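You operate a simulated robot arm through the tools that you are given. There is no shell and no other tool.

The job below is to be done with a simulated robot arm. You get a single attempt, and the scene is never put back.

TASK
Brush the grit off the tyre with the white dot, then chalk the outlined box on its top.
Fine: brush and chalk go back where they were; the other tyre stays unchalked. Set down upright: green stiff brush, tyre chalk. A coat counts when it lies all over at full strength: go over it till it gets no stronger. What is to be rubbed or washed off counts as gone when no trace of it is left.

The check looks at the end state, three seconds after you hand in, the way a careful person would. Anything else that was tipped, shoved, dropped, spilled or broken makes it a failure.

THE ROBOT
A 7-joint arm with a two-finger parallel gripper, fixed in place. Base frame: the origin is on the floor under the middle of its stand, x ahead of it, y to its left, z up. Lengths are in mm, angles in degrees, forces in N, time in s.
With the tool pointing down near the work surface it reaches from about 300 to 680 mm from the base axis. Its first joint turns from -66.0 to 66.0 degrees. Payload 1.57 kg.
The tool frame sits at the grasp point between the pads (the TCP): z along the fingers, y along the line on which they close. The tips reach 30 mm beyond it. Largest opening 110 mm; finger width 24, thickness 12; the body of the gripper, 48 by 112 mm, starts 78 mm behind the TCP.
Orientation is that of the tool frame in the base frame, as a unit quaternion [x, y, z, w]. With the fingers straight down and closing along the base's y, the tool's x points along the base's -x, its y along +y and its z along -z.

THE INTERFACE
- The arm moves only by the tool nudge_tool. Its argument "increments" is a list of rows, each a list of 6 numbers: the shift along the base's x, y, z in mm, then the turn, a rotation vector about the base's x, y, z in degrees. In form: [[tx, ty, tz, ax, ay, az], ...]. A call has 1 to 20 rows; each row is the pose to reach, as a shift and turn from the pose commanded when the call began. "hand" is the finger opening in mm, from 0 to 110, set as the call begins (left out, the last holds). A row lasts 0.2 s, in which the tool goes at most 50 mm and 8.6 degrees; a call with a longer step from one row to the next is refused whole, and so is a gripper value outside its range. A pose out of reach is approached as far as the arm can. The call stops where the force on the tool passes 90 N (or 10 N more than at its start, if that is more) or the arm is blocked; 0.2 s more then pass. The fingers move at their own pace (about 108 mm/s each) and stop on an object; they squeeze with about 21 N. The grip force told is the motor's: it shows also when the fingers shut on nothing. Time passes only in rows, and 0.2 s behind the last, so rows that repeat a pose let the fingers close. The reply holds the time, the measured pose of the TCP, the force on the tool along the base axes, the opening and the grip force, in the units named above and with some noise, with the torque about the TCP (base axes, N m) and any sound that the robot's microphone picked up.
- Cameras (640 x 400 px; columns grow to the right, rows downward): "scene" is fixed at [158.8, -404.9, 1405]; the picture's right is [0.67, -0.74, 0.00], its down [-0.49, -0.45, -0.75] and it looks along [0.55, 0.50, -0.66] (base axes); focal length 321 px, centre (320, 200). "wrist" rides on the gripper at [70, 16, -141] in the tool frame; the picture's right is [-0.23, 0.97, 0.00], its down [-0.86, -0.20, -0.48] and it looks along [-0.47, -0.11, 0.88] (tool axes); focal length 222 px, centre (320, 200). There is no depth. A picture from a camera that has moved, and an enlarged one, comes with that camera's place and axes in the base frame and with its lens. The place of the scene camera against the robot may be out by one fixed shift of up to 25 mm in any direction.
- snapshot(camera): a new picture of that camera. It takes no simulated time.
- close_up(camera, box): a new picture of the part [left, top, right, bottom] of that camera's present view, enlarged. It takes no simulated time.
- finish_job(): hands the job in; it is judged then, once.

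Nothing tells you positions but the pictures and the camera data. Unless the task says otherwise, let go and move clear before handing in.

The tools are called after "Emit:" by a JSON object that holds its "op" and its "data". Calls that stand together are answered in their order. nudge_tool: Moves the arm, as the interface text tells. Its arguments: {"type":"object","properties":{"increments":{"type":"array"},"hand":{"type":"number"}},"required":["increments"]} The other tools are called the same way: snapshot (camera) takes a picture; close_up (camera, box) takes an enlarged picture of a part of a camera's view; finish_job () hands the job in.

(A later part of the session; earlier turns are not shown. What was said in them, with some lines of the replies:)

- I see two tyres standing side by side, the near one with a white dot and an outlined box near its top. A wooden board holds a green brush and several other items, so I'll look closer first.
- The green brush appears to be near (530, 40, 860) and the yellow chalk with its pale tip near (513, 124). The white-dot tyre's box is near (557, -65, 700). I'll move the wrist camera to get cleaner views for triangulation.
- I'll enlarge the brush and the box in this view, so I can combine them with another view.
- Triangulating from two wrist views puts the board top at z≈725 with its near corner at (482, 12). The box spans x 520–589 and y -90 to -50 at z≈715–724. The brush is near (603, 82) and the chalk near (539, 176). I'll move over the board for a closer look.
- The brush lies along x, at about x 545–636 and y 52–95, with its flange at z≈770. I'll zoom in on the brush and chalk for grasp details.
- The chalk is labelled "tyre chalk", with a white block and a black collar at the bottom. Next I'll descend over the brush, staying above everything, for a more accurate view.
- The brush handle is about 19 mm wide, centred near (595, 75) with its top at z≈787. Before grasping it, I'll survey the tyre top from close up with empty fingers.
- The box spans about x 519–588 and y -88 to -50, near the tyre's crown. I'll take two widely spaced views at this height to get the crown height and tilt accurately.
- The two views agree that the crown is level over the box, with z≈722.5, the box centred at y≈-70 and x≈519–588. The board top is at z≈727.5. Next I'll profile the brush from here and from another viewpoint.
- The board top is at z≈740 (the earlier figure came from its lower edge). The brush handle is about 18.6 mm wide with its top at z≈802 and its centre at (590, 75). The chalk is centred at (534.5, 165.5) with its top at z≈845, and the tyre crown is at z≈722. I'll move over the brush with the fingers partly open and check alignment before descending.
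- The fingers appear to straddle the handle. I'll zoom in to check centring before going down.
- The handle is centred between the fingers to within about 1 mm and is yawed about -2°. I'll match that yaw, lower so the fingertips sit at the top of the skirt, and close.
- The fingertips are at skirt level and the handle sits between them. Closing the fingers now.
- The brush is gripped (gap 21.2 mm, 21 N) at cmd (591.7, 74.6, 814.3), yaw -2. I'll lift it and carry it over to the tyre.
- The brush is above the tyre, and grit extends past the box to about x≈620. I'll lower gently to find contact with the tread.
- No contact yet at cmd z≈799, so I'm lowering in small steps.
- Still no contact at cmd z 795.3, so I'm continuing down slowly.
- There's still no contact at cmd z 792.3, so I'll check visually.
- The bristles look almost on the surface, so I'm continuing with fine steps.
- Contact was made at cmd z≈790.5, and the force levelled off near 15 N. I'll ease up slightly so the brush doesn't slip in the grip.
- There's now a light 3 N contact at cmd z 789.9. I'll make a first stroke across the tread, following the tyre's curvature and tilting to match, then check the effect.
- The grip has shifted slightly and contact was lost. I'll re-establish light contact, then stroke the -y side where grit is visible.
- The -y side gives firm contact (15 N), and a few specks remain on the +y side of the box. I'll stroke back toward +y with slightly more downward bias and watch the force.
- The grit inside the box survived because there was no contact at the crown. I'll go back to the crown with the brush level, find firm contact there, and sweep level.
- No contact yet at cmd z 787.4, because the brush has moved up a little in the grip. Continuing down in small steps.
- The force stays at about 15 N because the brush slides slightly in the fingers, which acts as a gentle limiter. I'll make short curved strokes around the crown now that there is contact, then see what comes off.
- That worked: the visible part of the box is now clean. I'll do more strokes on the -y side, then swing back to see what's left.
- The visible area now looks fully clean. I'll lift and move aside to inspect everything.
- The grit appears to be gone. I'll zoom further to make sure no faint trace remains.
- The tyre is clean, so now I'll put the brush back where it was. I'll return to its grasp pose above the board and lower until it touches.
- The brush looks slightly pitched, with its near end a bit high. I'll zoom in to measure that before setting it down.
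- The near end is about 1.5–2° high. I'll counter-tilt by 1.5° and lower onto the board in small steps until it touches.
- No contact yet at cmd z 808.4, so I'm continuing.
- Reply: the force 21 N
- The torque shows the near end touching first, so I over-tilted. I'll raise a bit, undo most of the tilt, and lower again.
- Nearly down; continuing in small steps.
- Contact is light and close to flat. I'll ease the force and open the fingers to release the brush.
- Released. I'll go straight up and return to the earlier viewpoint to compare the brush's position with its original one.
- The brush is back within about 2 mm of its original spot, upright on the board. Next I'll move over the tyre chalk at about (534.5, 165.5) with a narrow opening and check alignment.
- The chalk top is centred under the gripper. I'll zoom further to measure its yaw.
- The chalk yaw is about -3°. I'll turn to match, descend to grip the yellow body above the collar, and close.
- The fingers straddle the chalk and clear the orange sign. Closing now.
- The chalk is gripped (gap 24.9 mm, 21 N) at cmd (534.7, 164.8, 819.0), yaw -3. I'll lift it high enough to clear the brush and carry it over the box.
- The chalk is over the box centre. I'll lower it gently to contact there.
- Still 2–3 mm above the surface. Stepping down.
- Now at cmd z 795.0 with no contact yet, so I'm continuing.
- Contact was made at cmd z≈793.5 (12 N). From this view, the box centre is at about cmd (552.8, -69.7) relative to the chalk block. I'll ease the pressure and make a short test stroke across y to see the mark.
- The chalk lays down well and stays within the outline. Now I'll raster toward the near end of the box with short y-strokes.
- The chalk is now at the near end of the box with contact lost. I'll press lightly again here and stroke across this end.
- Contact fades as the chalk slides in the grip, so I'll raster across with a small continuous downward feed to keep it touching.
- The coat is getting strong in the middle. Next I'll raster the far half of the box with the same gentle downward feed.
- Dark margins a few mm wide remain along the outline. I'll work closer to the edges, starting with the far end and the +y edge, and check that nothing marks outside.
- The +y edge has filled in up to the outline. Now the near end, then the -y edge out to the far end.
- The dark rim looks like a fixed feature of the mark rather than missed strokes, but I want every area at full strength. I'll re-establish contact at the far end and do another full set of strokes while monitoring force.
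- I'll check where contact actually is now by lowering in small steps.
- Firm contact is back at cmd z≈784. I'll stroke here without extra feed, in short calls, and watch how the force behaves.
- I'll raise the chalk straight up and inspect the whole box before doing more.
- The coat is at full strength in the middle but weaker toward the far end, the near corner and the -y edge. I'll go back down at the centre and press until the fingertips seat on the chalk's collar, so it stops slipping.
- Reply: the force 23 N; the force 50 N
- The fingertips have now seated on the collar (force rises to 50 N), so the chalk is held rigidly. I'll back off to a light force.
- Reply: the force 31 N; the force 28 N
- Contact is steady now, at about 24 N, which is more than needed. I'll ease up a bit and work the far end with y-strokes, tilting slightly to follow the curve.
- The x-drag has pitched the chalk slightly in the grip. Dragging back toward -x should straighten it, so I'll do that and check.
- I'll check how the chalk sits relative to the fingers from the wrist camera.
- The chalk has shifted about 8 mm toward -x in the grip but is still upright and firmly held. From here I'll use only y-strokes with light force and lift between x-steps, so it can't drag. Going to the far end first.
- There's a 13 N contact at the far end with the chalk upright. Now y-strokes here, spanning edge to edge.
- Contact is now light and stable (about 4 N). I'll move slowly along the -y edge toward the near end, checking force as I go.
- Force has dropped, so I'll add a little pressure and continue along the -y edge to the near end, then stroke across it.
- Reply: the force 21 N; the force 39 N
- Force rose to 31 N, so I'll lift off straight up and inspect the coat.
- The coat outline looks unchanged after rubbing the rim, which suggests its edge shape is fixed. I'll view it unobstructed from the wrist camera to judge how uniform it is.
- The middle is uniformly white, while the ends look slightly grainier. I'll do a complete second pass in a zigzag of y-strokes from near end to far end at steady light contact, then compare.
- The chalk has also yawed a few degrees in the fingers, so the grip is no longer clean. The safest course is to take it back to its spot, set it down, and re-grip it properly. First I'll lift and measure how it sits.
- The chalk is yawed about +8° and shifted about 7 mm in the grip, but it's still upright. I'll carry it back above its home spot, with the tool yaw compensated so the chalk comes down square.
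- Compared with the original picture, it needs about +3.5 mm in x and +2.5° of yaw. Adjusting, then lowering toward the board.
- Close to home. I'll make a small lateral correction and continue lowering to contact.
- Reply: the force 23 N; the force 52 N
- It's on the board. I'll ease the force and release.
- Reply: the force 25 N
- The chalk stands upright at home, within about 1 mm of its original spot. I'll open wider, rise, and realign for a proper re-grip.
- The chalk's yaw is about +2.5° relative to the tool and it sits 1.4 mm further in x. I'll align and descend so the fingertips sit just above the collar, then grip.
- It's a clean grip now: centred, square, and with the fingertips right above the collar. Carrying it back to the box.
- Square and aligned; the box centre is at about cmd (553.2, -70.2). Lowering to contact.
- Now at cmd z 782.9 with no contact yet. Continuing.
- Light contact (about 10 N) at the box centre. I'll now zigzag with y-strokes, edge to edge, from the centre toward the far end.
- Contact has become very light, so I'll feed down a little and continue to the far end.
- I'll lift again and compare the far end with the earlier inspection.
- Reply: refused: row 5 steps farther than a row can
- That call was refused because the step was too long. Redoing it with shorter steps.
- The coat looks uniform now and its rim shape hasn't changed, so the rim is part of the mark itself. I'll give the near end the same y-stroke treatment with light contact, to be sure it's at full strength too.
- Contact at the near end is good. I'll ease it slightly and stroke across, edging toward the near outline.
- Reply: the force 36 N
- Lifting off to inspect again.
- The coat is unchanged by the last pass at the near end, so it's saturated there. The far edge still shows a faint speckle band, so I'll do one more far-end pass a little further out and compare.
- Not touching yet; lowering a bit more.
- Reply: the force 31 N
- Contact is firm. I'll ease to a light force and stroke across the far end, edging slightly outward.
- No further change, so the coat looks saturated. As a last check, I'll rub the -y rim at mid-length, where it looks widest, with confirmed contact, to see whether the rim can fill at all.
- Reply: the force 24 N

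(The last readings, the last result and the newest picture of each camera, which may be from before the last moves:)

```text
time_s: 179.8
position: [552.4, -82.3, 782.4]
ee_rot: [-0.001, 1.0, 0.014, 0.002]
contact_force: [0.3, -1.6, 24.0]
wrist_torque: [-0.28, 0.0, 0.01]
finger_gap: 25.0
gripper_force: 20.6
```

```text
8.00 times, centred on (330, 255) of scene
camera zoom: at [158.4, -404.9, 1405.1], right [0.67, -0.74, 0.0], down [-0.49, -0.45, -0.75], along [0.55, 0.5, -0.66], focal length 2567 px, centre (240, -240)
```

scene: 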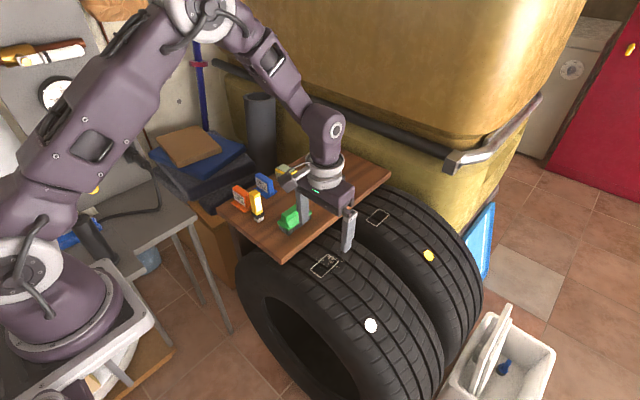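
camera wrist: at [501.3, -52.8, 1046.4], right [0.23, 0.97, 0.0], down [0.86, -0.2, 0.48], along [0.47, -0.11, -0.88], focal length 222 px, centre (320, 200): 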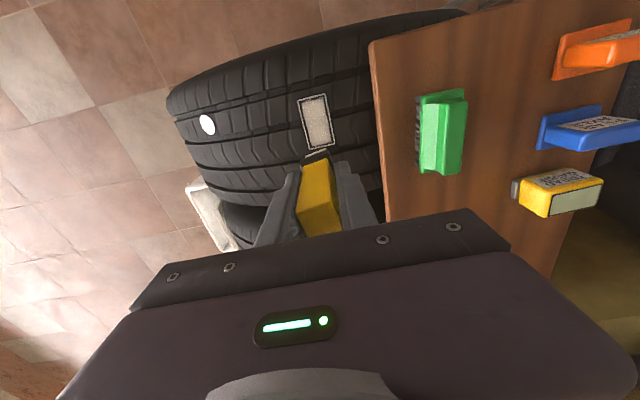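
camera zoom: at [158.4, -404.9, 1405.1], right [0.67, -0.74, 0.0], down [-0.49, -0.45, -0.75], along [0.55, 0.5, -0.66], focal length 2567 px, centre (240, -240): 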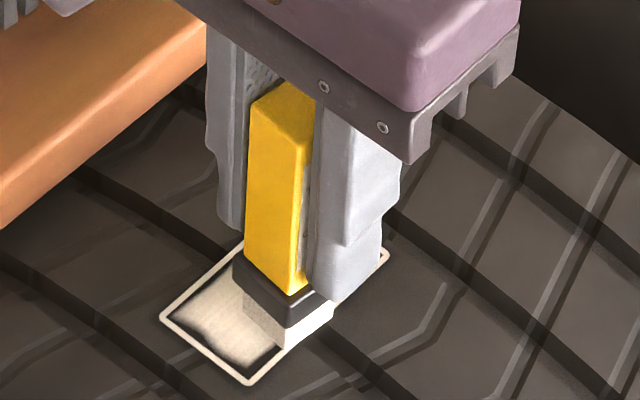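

The block sits right on the -y rim with 24 N contact. I'll ease it, rub here with short strokes, then lift and compare.

Emit:
{"op": "nudge_tool", "data": {"increments": [[0, 0, 0.3, 0, 0, 0], [0, 4, 0.35, -0.5, 0, 0], [0, 0, 0.3, 0, 0, 0], [0, 4, 0.35, -0.5, 0, 0], [0, -1, 0.3, 0.1, 0, 0], [3, 3, 0.3, -0.4, 0, 0], [5, -1, 0.3, 0.1, 0, 0], [7, 3, 0.3, -0.4, 0, 0], [8, -1, 0.25, 0.1, 0, 0], [6, 3, 0.3, -0.4, 0, 0], [4, -1, 0.25, 0.1, 0, 0], [2, 3, 0.3, -0.4, 0, 0], [0, -1, 0.2, 0.1, 0, 0], [-3, 3, 0.25, -0.4, 0, 0], [-5, -1, 0.2, 0.1, 0, 0], [-7, 3, 0.25, -0.4, 0, 0], [-8, -1, 0.2, 0.1, 0, 0], [-8, 0, 0.2, 0, 0, 0]]}}

Emit:
{"op": "nudge_tool", "data": {"increments": [[0, 0, 3, 0, 0, 0], [0, 0, 40, -0.7, 0, 0], [0, 0, 80, -1.5, 0, 0], [0, 0, 120, -1.5, 0, 0], [-3, -30, 120, -1.5, 0, 0], [-5, -59, 120, -1.5, 0, 0], [-5, -59, 120, -1.5, 0, 0]]}}

Emit:
{"op": "close_up", "data": {"camera": "scene", "box": [315, 245, 345, 285]}}

Emit:
{"op": "close_up", "data": {"camera": "wrist", "box": [340, 100, 420, 170]}}

Emit:
{"op": "close_up", "data": {"camera": "wrist", "box": [260, 100, 400, 240]}}

```text
time_s: 183.6
position: [543.8, -80.6, 781.9]
ee_rot: [0.0, 1.0, 0.015, 0.0]
contact_force: [8.2, 6.2, 11.7]
wrist_torque: [0.29, -0.55, 0.07]
finger_gap: 25.7
gripper_force: 21.3
```

```text
time_s: 185.2
position: [538.3, -141.0, 900.5]
ee_rot: [-0.001, 1.0, 0.0, 0.0]
contact_force: [0.0, 0.0, -0.5]
wrist_torque: [-0.02, 0.0, 0.0]
finger_gap: 25.0
gripper_force: 21.0
```

```text
10.00 times, centred on (330, 265) of scene
camera zoom: at [158.8, -405.0, 1405.0], right [0.67, -0.74, 0.0], down [-0.49, -0.45, -0.75], along [0.55, 0.5, -0.66], focal length 3209 px, centre (220, -450)
```

zoom: 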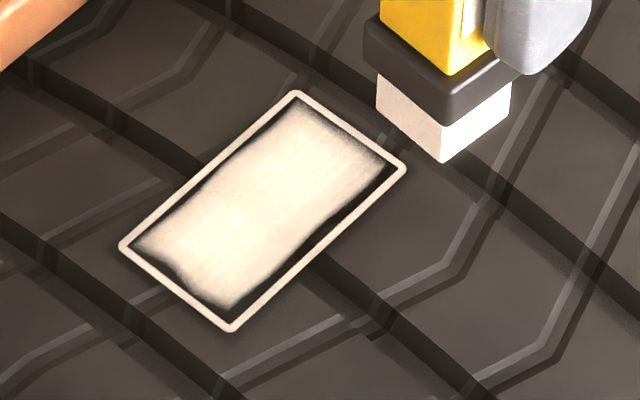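

```text
5.71 times, centred on (380, 135) of wrist
camera zoom: at [466.9, -123.8, 1043.3], right [0.23, 0.97, 0.0], down [0.86, -0.2, 0.48], along [0.47, -0.11, -0.88], focal length 1269 px, centre (-23, 571)
```

zoom: 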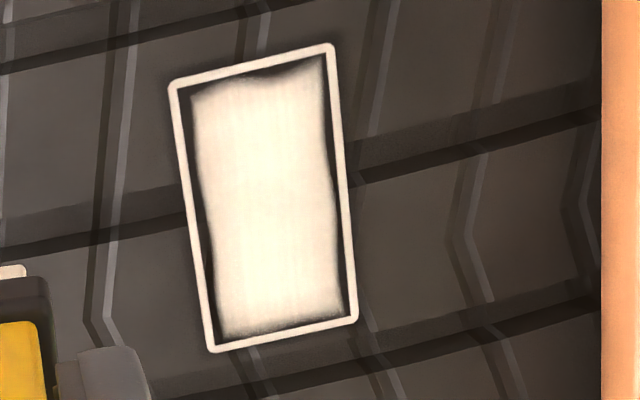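

```text
2.86 times, centred on (330, 170) of wrist
camera zoom: at [466.9, -123.8, 1043.3], right [0.23, 0.97, 0.0], down [0.86, -0.2, 0.48], along [0.47, -0.11, -0.88], focal length 635 px, centre (291, 286)
```

zoom: 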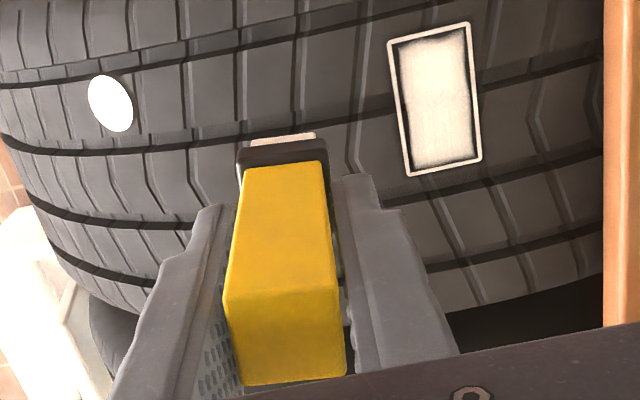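

The rim is unchanged even with firm rubbing right on it, so it's simply the mark's edge and the coat is at full strength. Now I'll return the chalk to its home spot, correcting a slight 2° lean in the grip.

Emit:
{"op": "nudge_tool", "data": {"increments": [[0, 45, 0, 0, 0, 0], [0, 90, 0, 0, 0, 0], [1, 135, 0, 0, 0, 0], [1, 180, 0, 0, 0, 0], [2, 225, 0, 0, 0, 0], [2, 270, 0, 0, 0, -1], [3, 305.2, 0, 0, 1, -2.5], [3, 305.2, -40, 0, 2, -2.5], [3, 305.2, -75, 0, 2, -2.5], [3, 305.2, -88, 0, 2, -2.5], [3, 305.2, -88, 0, 2, -2.5]]}}

Emit:
{"op": "close_up", "data": {"camera": "scene", "box": [220, 160, 300, 230]}}

Emit:
{"op": "close_up", "data": {"camera": "wrist", "box": [260, 100, 400, 240]}}

```text
time_s: 187.6
position: [540.7, 164.9, 813.5]
ee_rot: [0.022, 1.0, 0.0, -0.017]
contact_force: [-0.9, 0.4, 0.2]
wrist_torque: [0.03, -0.03, 0.01]
finger_gap: 25.0
gripper_force: 20.9
```

```text
5.71 times, centred on (260, 195) of scene
camera zoom: at [158.8, -404.9, 1405.0], right [0.67, -0.74, 0.0], down [-0.49, -0.45, -0.75], along [0.55, 0.5, -0.66], focal length 1834 px, centre (663, 229)
```

zoom: 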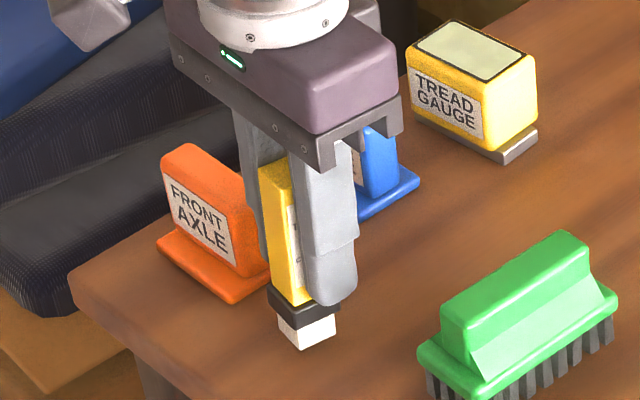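

```text
2.86 times, centred on (330, 170) of wrist
camera zoom: at [475.9, 184.6, 957.8], right [0.27, 0.96, -0.01], down [0.86, -0.24, 0.45], along [0.43, -0.13, -0.89], focal length 635 px, centre (291, 286)
```

zoom: 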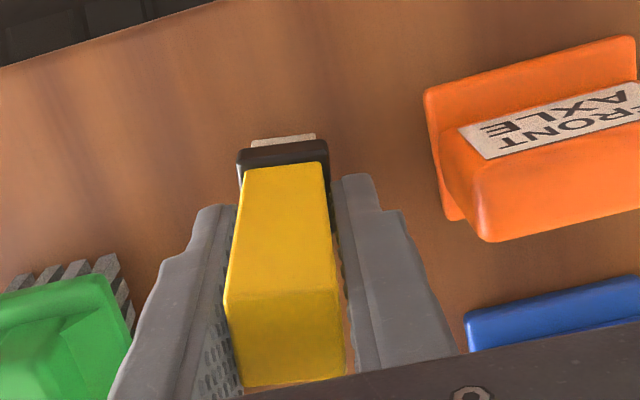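

Comparing with the original view, it needs about +3 mm in x and -1.5 mm in y. Adjusting and lowering until it touches.

Emit:
{"op": "nudge_tool", "data": {"increments": [[1.5, -0.7, 0, 0, 0, 0.3], [3, -1.5, -2, 0, 0, 0.7], [3, -1.5, -4, 0, 0, 0.7], [3, -1.5, -5, 0, 0, 0.7], [3, -1.5, -5, 0, 0, 0.7]]}}

Emit:
{"op": "close_up", "data": {"camera": "scene", "box": [220, 160, 300, 230]}}

Emit:
{"op": "close_up", "data": {"camera": "scene", "box": [260, 180, 340, 240]}}

Emit:
{"op": "nudge_tool", "data": {"increments": [[0, 0, -0.4, 0, 0, 0], [0, 0, -0.8, 0, 0, 0], [0, 0, -0.8, 0, 0, 0]]}}

```text
time_s: 188.8
position: [544.1, 163.1, 809.3]
ee_rot: [0.016, 1.0, 0.0, -0.018]
contact_force: [-0.6, 0.2, -0.6]
wrist_torque: [0.03, -0.01, 0.01]
finger_gap: 25.1
gripper_force: 20.8
```

```text
5.71 times, centred on (260, 195) of scene
camera zoom: at [158.8, -404.9, 1405.0], right [0.67, -0.74, 0.0], down [-0.49, -0.45, -0.75], along [0.55, 0.5, -0.66], focal length 1834 px, centre (663, 229)
```

zoom: 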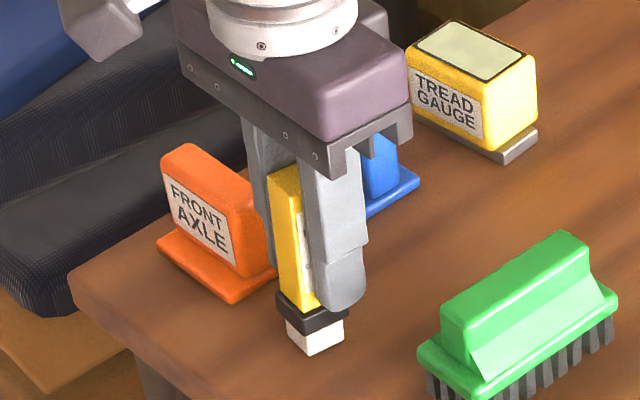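

```text
6.67 times, centred on (300, 210) of scene
camera zoom: at [158.8, -404.9, 1405.0], right [0.67, -0.74, 0.0], down [-0.49, -0.45, -0.75], along [0.55, 0.5, -0.66], focal length 2139 px, centre (453, 133)
```

zoom: 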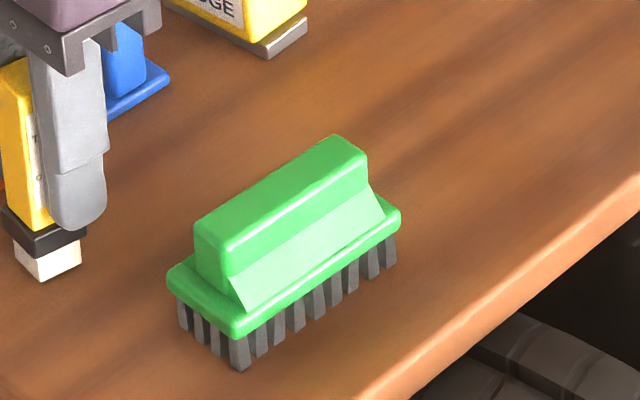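

```text
time_s: 189.6
position: [544.3, 163.0, 808.3]
ee_rot: [0.016, 1.0, 0.0, -0.018]
contact_force: [-0.9, -0.2, -0.7]
wrist_torque: [0.0, 0.01, 0.0]
finger_gap: 25.5
gripper_force: 20.6
```

The position now matches the original view closely. Lowering the last bit.

Emit:
{"op": "nudge_tool", "data": {"increments": [[0, 0, -0.4, 0, 0, 0], [0, 0, -0.8, 0, 0, 0], [0, 0, -0.8, 0, 0, 0]]}}

Emit:
{"op": "nudge_tool", "data": {"increments": [[0, 0, -0.3, 0, 0, 0], [0, 0, -0.6, 0, 0, 0], [0, 0, -0.6, 0, 0, 0]]}}

```text
time_s: 190.4
position: [543.8, 163.2, 808.7]
ee_rot: [0.016, 1.0, 0.001, -0.018]
contact_force: [-0.2, -0.2, -1.3]
wrist_torque: [-0.02, -0.05, 0.04]
finger_gap: 25.1
gripper_force: 20.6
```

```text
time_s: 191.2
position: [543.0, 163.6, 807.2]
ee_rot: [0.015, 1.0, 0.001, -0.017]
contact_force: [-2.0, -1.7, 13.4]
wrist_torque: [-0.12, 0.03, 0.01]
finger_gap: 25.3
gripper_force: 20.9
```

Touching, with flat contact. I'll ease slightly and release in two stages.

Emit:
{"op": "nudge_tool", "data": {"increments": [[0, 0, 0.2, 0, 0, 0], [0, 0, 0.3, 0, 0, 0], [0, 0, 0.3, 0, 0, 0]]}}

Emit:
{"op": "nudge_tool", "data": {"increments": [[0, 0, 0, 0, 0, 0], [0, 0, 0, 0, 0, 0], [0, 0, 0, 0, 0, 0]], "hand": 34}}

Emit:
{"op": "close_up", "data": {"camera": "scene", "box": [220, 160, 300, 230]}}

Emit:
{"op": "close_up", "data": {"camera": "wrist", "box": [260, 100, 400, 240]}}

```text
time_s: 192.0
position: [543.6, 163.0, 807.3]
ee_rot: [0.016, 1.0, 0.0, -0.016]
contact_force: [-0.5, -2.3, 18.1]
wrist_torque: [-0.15, -0.04, -0.01]
finger_gap: 25.2
gripper_force: 21.0
```

```text
time_s: 192.8
position: [544.0, 163.1, 806.7]
ee_rot: [0.015, 1.0, 0.0, -0.017]
contact_force: [0.3, -0.4, -0.1]
wrist_torque: [-0.02, -0.02, -0.01]
finger_gap: 33.8
gripper_force: 0.1
```

```text
5.71 times, centred on (260, 195) of scene
camera zoom: at [158.8, -404.9, 1405.0], right [0.67, -0.74, 0.0], down [-0.49, -0.45, -0.75], along [0.55, 0.5, -0.66], focal length 1834 px, centre (663, 229)
```

zoom: 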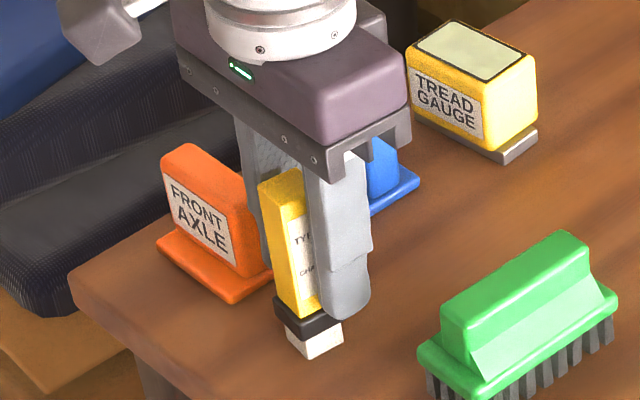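

```text
2.86 times, centred on (330, 170) of wrist
camera zoom: at [477.8, 182.3, 951.0], right [0.26, 0.97, -0.01], down [0.86, -0.23, 0.45], along [0.43, -0.12, -0.89], focal length 635 px, centre (291, 286)
```

zoom: 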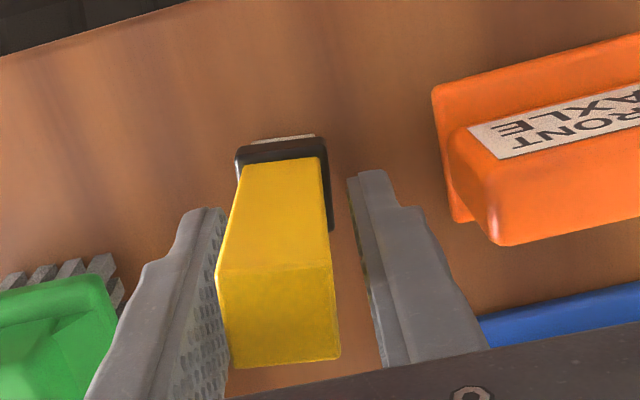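

It's released and standing. I'll open wider, rise straight up, and check its pose from the same viewpoint as before the first grasp.

Emit:
{"op": "nudge_tool", "data": {"increments": [[0, 0, 0, 0, 0, 0], [0, 0, 0, 0, 0, 0], [0, 0, 20, 0, 0, 0], [0, 0, 50, 0, 0, 0], [0, 0, 83.6, 0, -1, 0], [-4, 1, 83.6, 0, -2, 0.3], [-8.3, 1.3, 83.6, 0, -2, 0.3], [-8.3, 1.3, 83.6, 0, -2, 0.3]], "hand": 52}}

Emit:
{"op": "close_up", "data": {"camera": "wrist", "box": [295, 130, 345, 190]}}

Emit:
{"op": "close_up", "data": {"camera": "scene", "box": [220, 160, 300, 230]}}

Emit:
{"op": "close_up", "data": {"camera": "wrist", "box": [260, 95, 400, 215]}}

```text
time_s: 194.6
position: [537.8, 164.8, 892.1]
ee_rot: [0.013, 1.0, 0.0, 0.0]
contact_force: [0.2, 1.3, -0.1]
wrist_torque: [0.01, 0.02, -0.02]
finger_gap: 51.8
gripper_force: 0.1
```

```text
6.67 times, centred on (320, 160) of wrist
camera zoom: at [466.6, 182.2, 1032.5], right [0.25, 0.97, 0.0], down [0.85, -0.22, 0.48], along [0.46, -0.12, -0.88], focal length 1481 px, centre (320, 467)
```

zoom: 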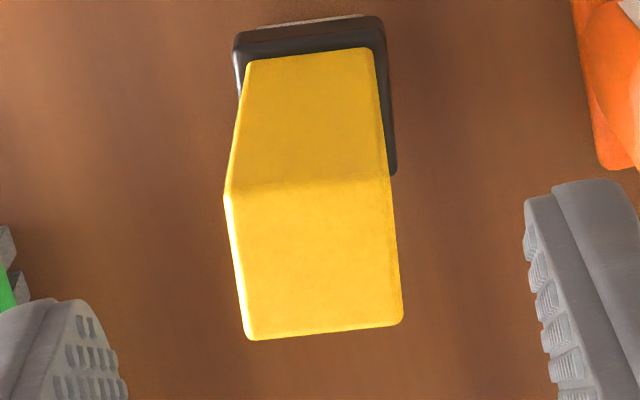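

```text
5.71 times, centred on (260, 195) of scene
camera zoom: at [158.8, -404.9, 1405.0], right [0.67, -0.74, 0.0], down [-0.49, -0.45, -0.75], along [0.55, 0.5, -0.66], focal length 1834 px, centre (663, 229)
```

zoom: 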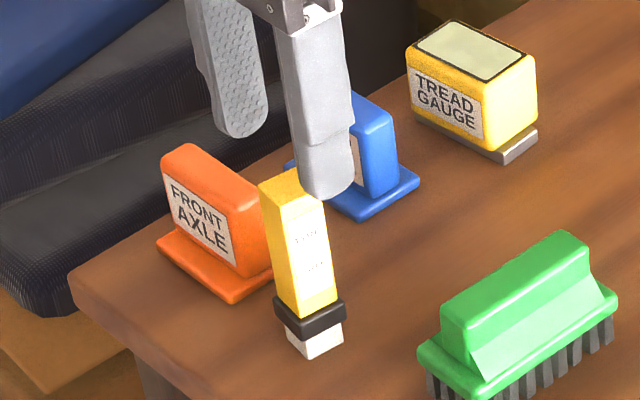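

```text
3.33 times, centred on (330, 155) of wrist
camera zoom: at [466.6, 182.2, 1032.5], right [0.25, 0.97, 0.0], down [0.85, -0.22, 0.48], along [0.46, -0.12, -0.88], focal length 740 px, centre (287, 350)
```

zoom: 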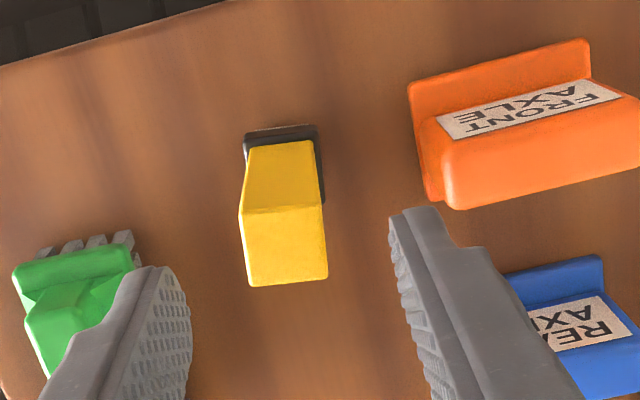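

The chalk is within about 1 mm of its original place, upright, with only a few degrees of yaw difference. I'll retreat upward and away, then check the whole scene.

Emit:
{"op": "nudge_tool", "data": {"increments": [[0, 0, 40, 0, 0, 0.7], [0, 0, 80, 0, 0, 1.5], [0, 0, 120, 0, 0, 1.5], [-20, -20, 150, 0, 0, 1.5], [-50, -50, 155, 0, 0, 1.5], [-80, -80, 155, 0, 0, 1.5], [-110, -110, 155, 0, 0, 1.5], [-110, -110, 155, 0, 0, 1.5]], "hand": 110}}

Emit:
{"op": "snapshot", "data": {"camera": "scene"}}

Emit:
{"op": "close_up", "data": {"camera": "scene", "box": [210, 140, 410, 265]}}

Emit:
{"op": "close_up", "data": {"camera": "scene", "box": [300, 200, 400, 290]}}

Emit:
{"op": "snapshot", "data": {"camera": "wrist"}}

```text
time_s: 196.4
position: [425.8, 54.1, 1045.3]
ee_rot: [-0.001, 1.0, 0.0, 0.0]
contact_force: [0.3, -0.6, -0.7]
wrist_torque: [0.0, -0.03, -0.03]
finger_gap: 109.8
gripper_force: 0.1
```

```text
taken
```

scene: 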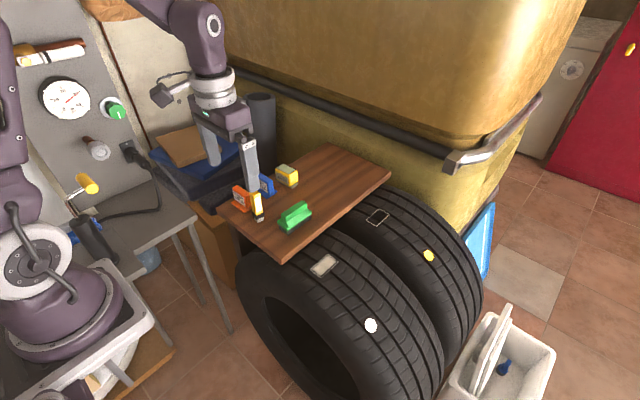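

```text
3.20 times, centred on (310, 202) of scene
camera zoom: at [158.8, -405.0, 1405.0], right [0.67, -0.74, 0.0], down [-0.49, -0.45, -0.75], along [0.55, 0.5, -0.66], focal length 1027 px, centre (352, 192)
```

zoom: 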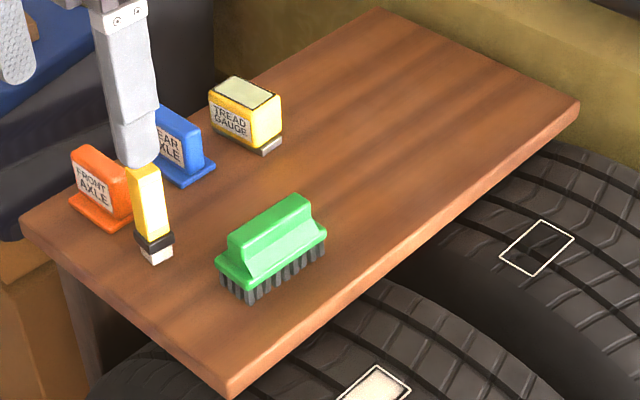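

```text
4.44 times, centred on (350, 245) of scene
camera zoom: at [158.8, -405.0, 1405.0], right [0.67, -0.74, 0.0], down [-0.49, -0.45, -0.75], along [0.55, 0.5, -0.66], focal length 1426 px, centre (187, 0)
```

zoom: 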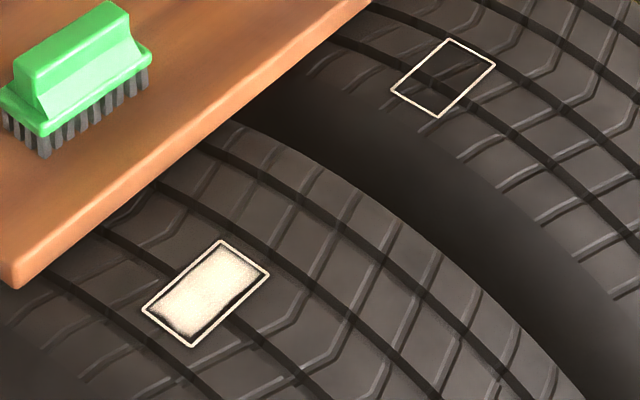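

```text
taken
camera wrist: at [354.7, 70.5, 1187.8], right [0.23, 0.97, 0.0], down [0.85, -0.2, 0.48], along [0.47, -0.11, -0.88], focal length 222 px, centre (320, 200)
```

wrist: 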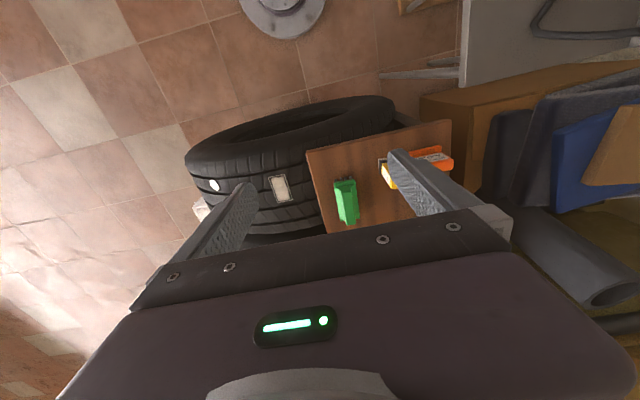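

Everything looks in place and the other tyre is unmarked. One more comparison of coat strength using the same tight view as earlier.

Emit:
{"op": "close_up", "data": {"camera": "scene", "box": [318, 248, 342, 278]}}

Emit:
{"op": "close_up", "data": {"camera": "wrist", "box": [255, 165, 305, 215]}}

```text
13.33 times, centred on (330, 263) of scene
camera zoom: at [158.8, -405.0, 1405.0], right [0.67, -0.74, 0.0], down [-0.49, -0.45, -0.75], along [0.55, 0.5, -0.66], focal length 4278 px, centre (187, -640)
```

zoom: 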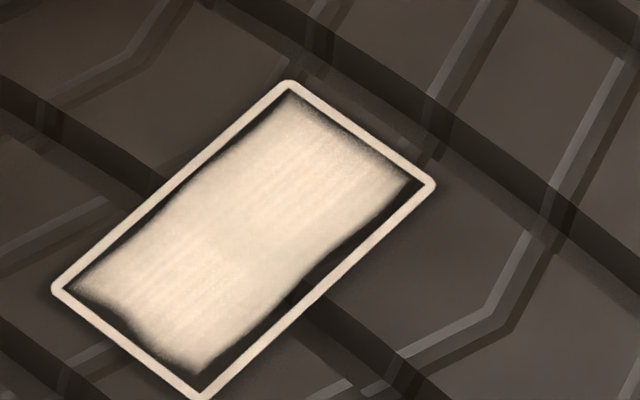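

```text
8.00 times, centred on (280, 190) of wrist
camera zoom: at [354.7, 70.5, 1187.8], right [0.23, 0.97, 0.0], down [0.85, -0.2, 0.48], along [0.47, -0.11, -0.88], focal length 1777 px, centre (640, 280)
```

zoom: 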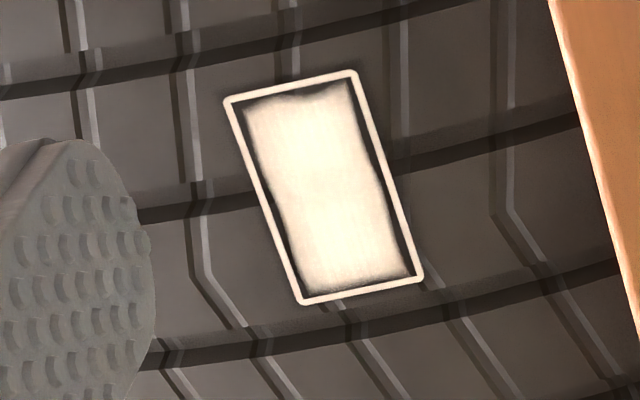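

I'm handing in now. The white-dot tyre's box is free of grit and evenly chalked, and the coat got no stronger with further rubbing. A thin, darker ragged rim remains just inside the outline, and it didn't change even when I rubbed directly on it. The brush and chalk are upright within about 2 mm of where they were, with the chalk turned about 4°. The other tyre is unchalked, the other items look undisturbed and the arm is clear.

Emit:
{"op": "finish_job", "data": {}}

```text
The job is handed in.
```

I brushed the grit off the white-dot tyre and chalked the outlined box on its top, then handed the job in. No result has come back yet.

- **Grit:** none was left in close-ups from both cameras, inside the box or around it.
- **Chalk coat:** it looks even across the box, and more passes made it no stronger. A thin, darker ragged rim remains just inside the outline. Rubbing directly on it made no difference, so I took it to be the edge of the mark itself rather than a missed strip.
- **Brush and chalk:** both are upright on the board, within about 2 mm of where they started. The chalk is turned about 4° from its original angle. Partway through, it shifted in the gripper, so I set it down at its spot and gripped it again.
- **Everything else:** the other tyre is unchalked, the other items on the board look undisturbed, and the arm is open and clear.
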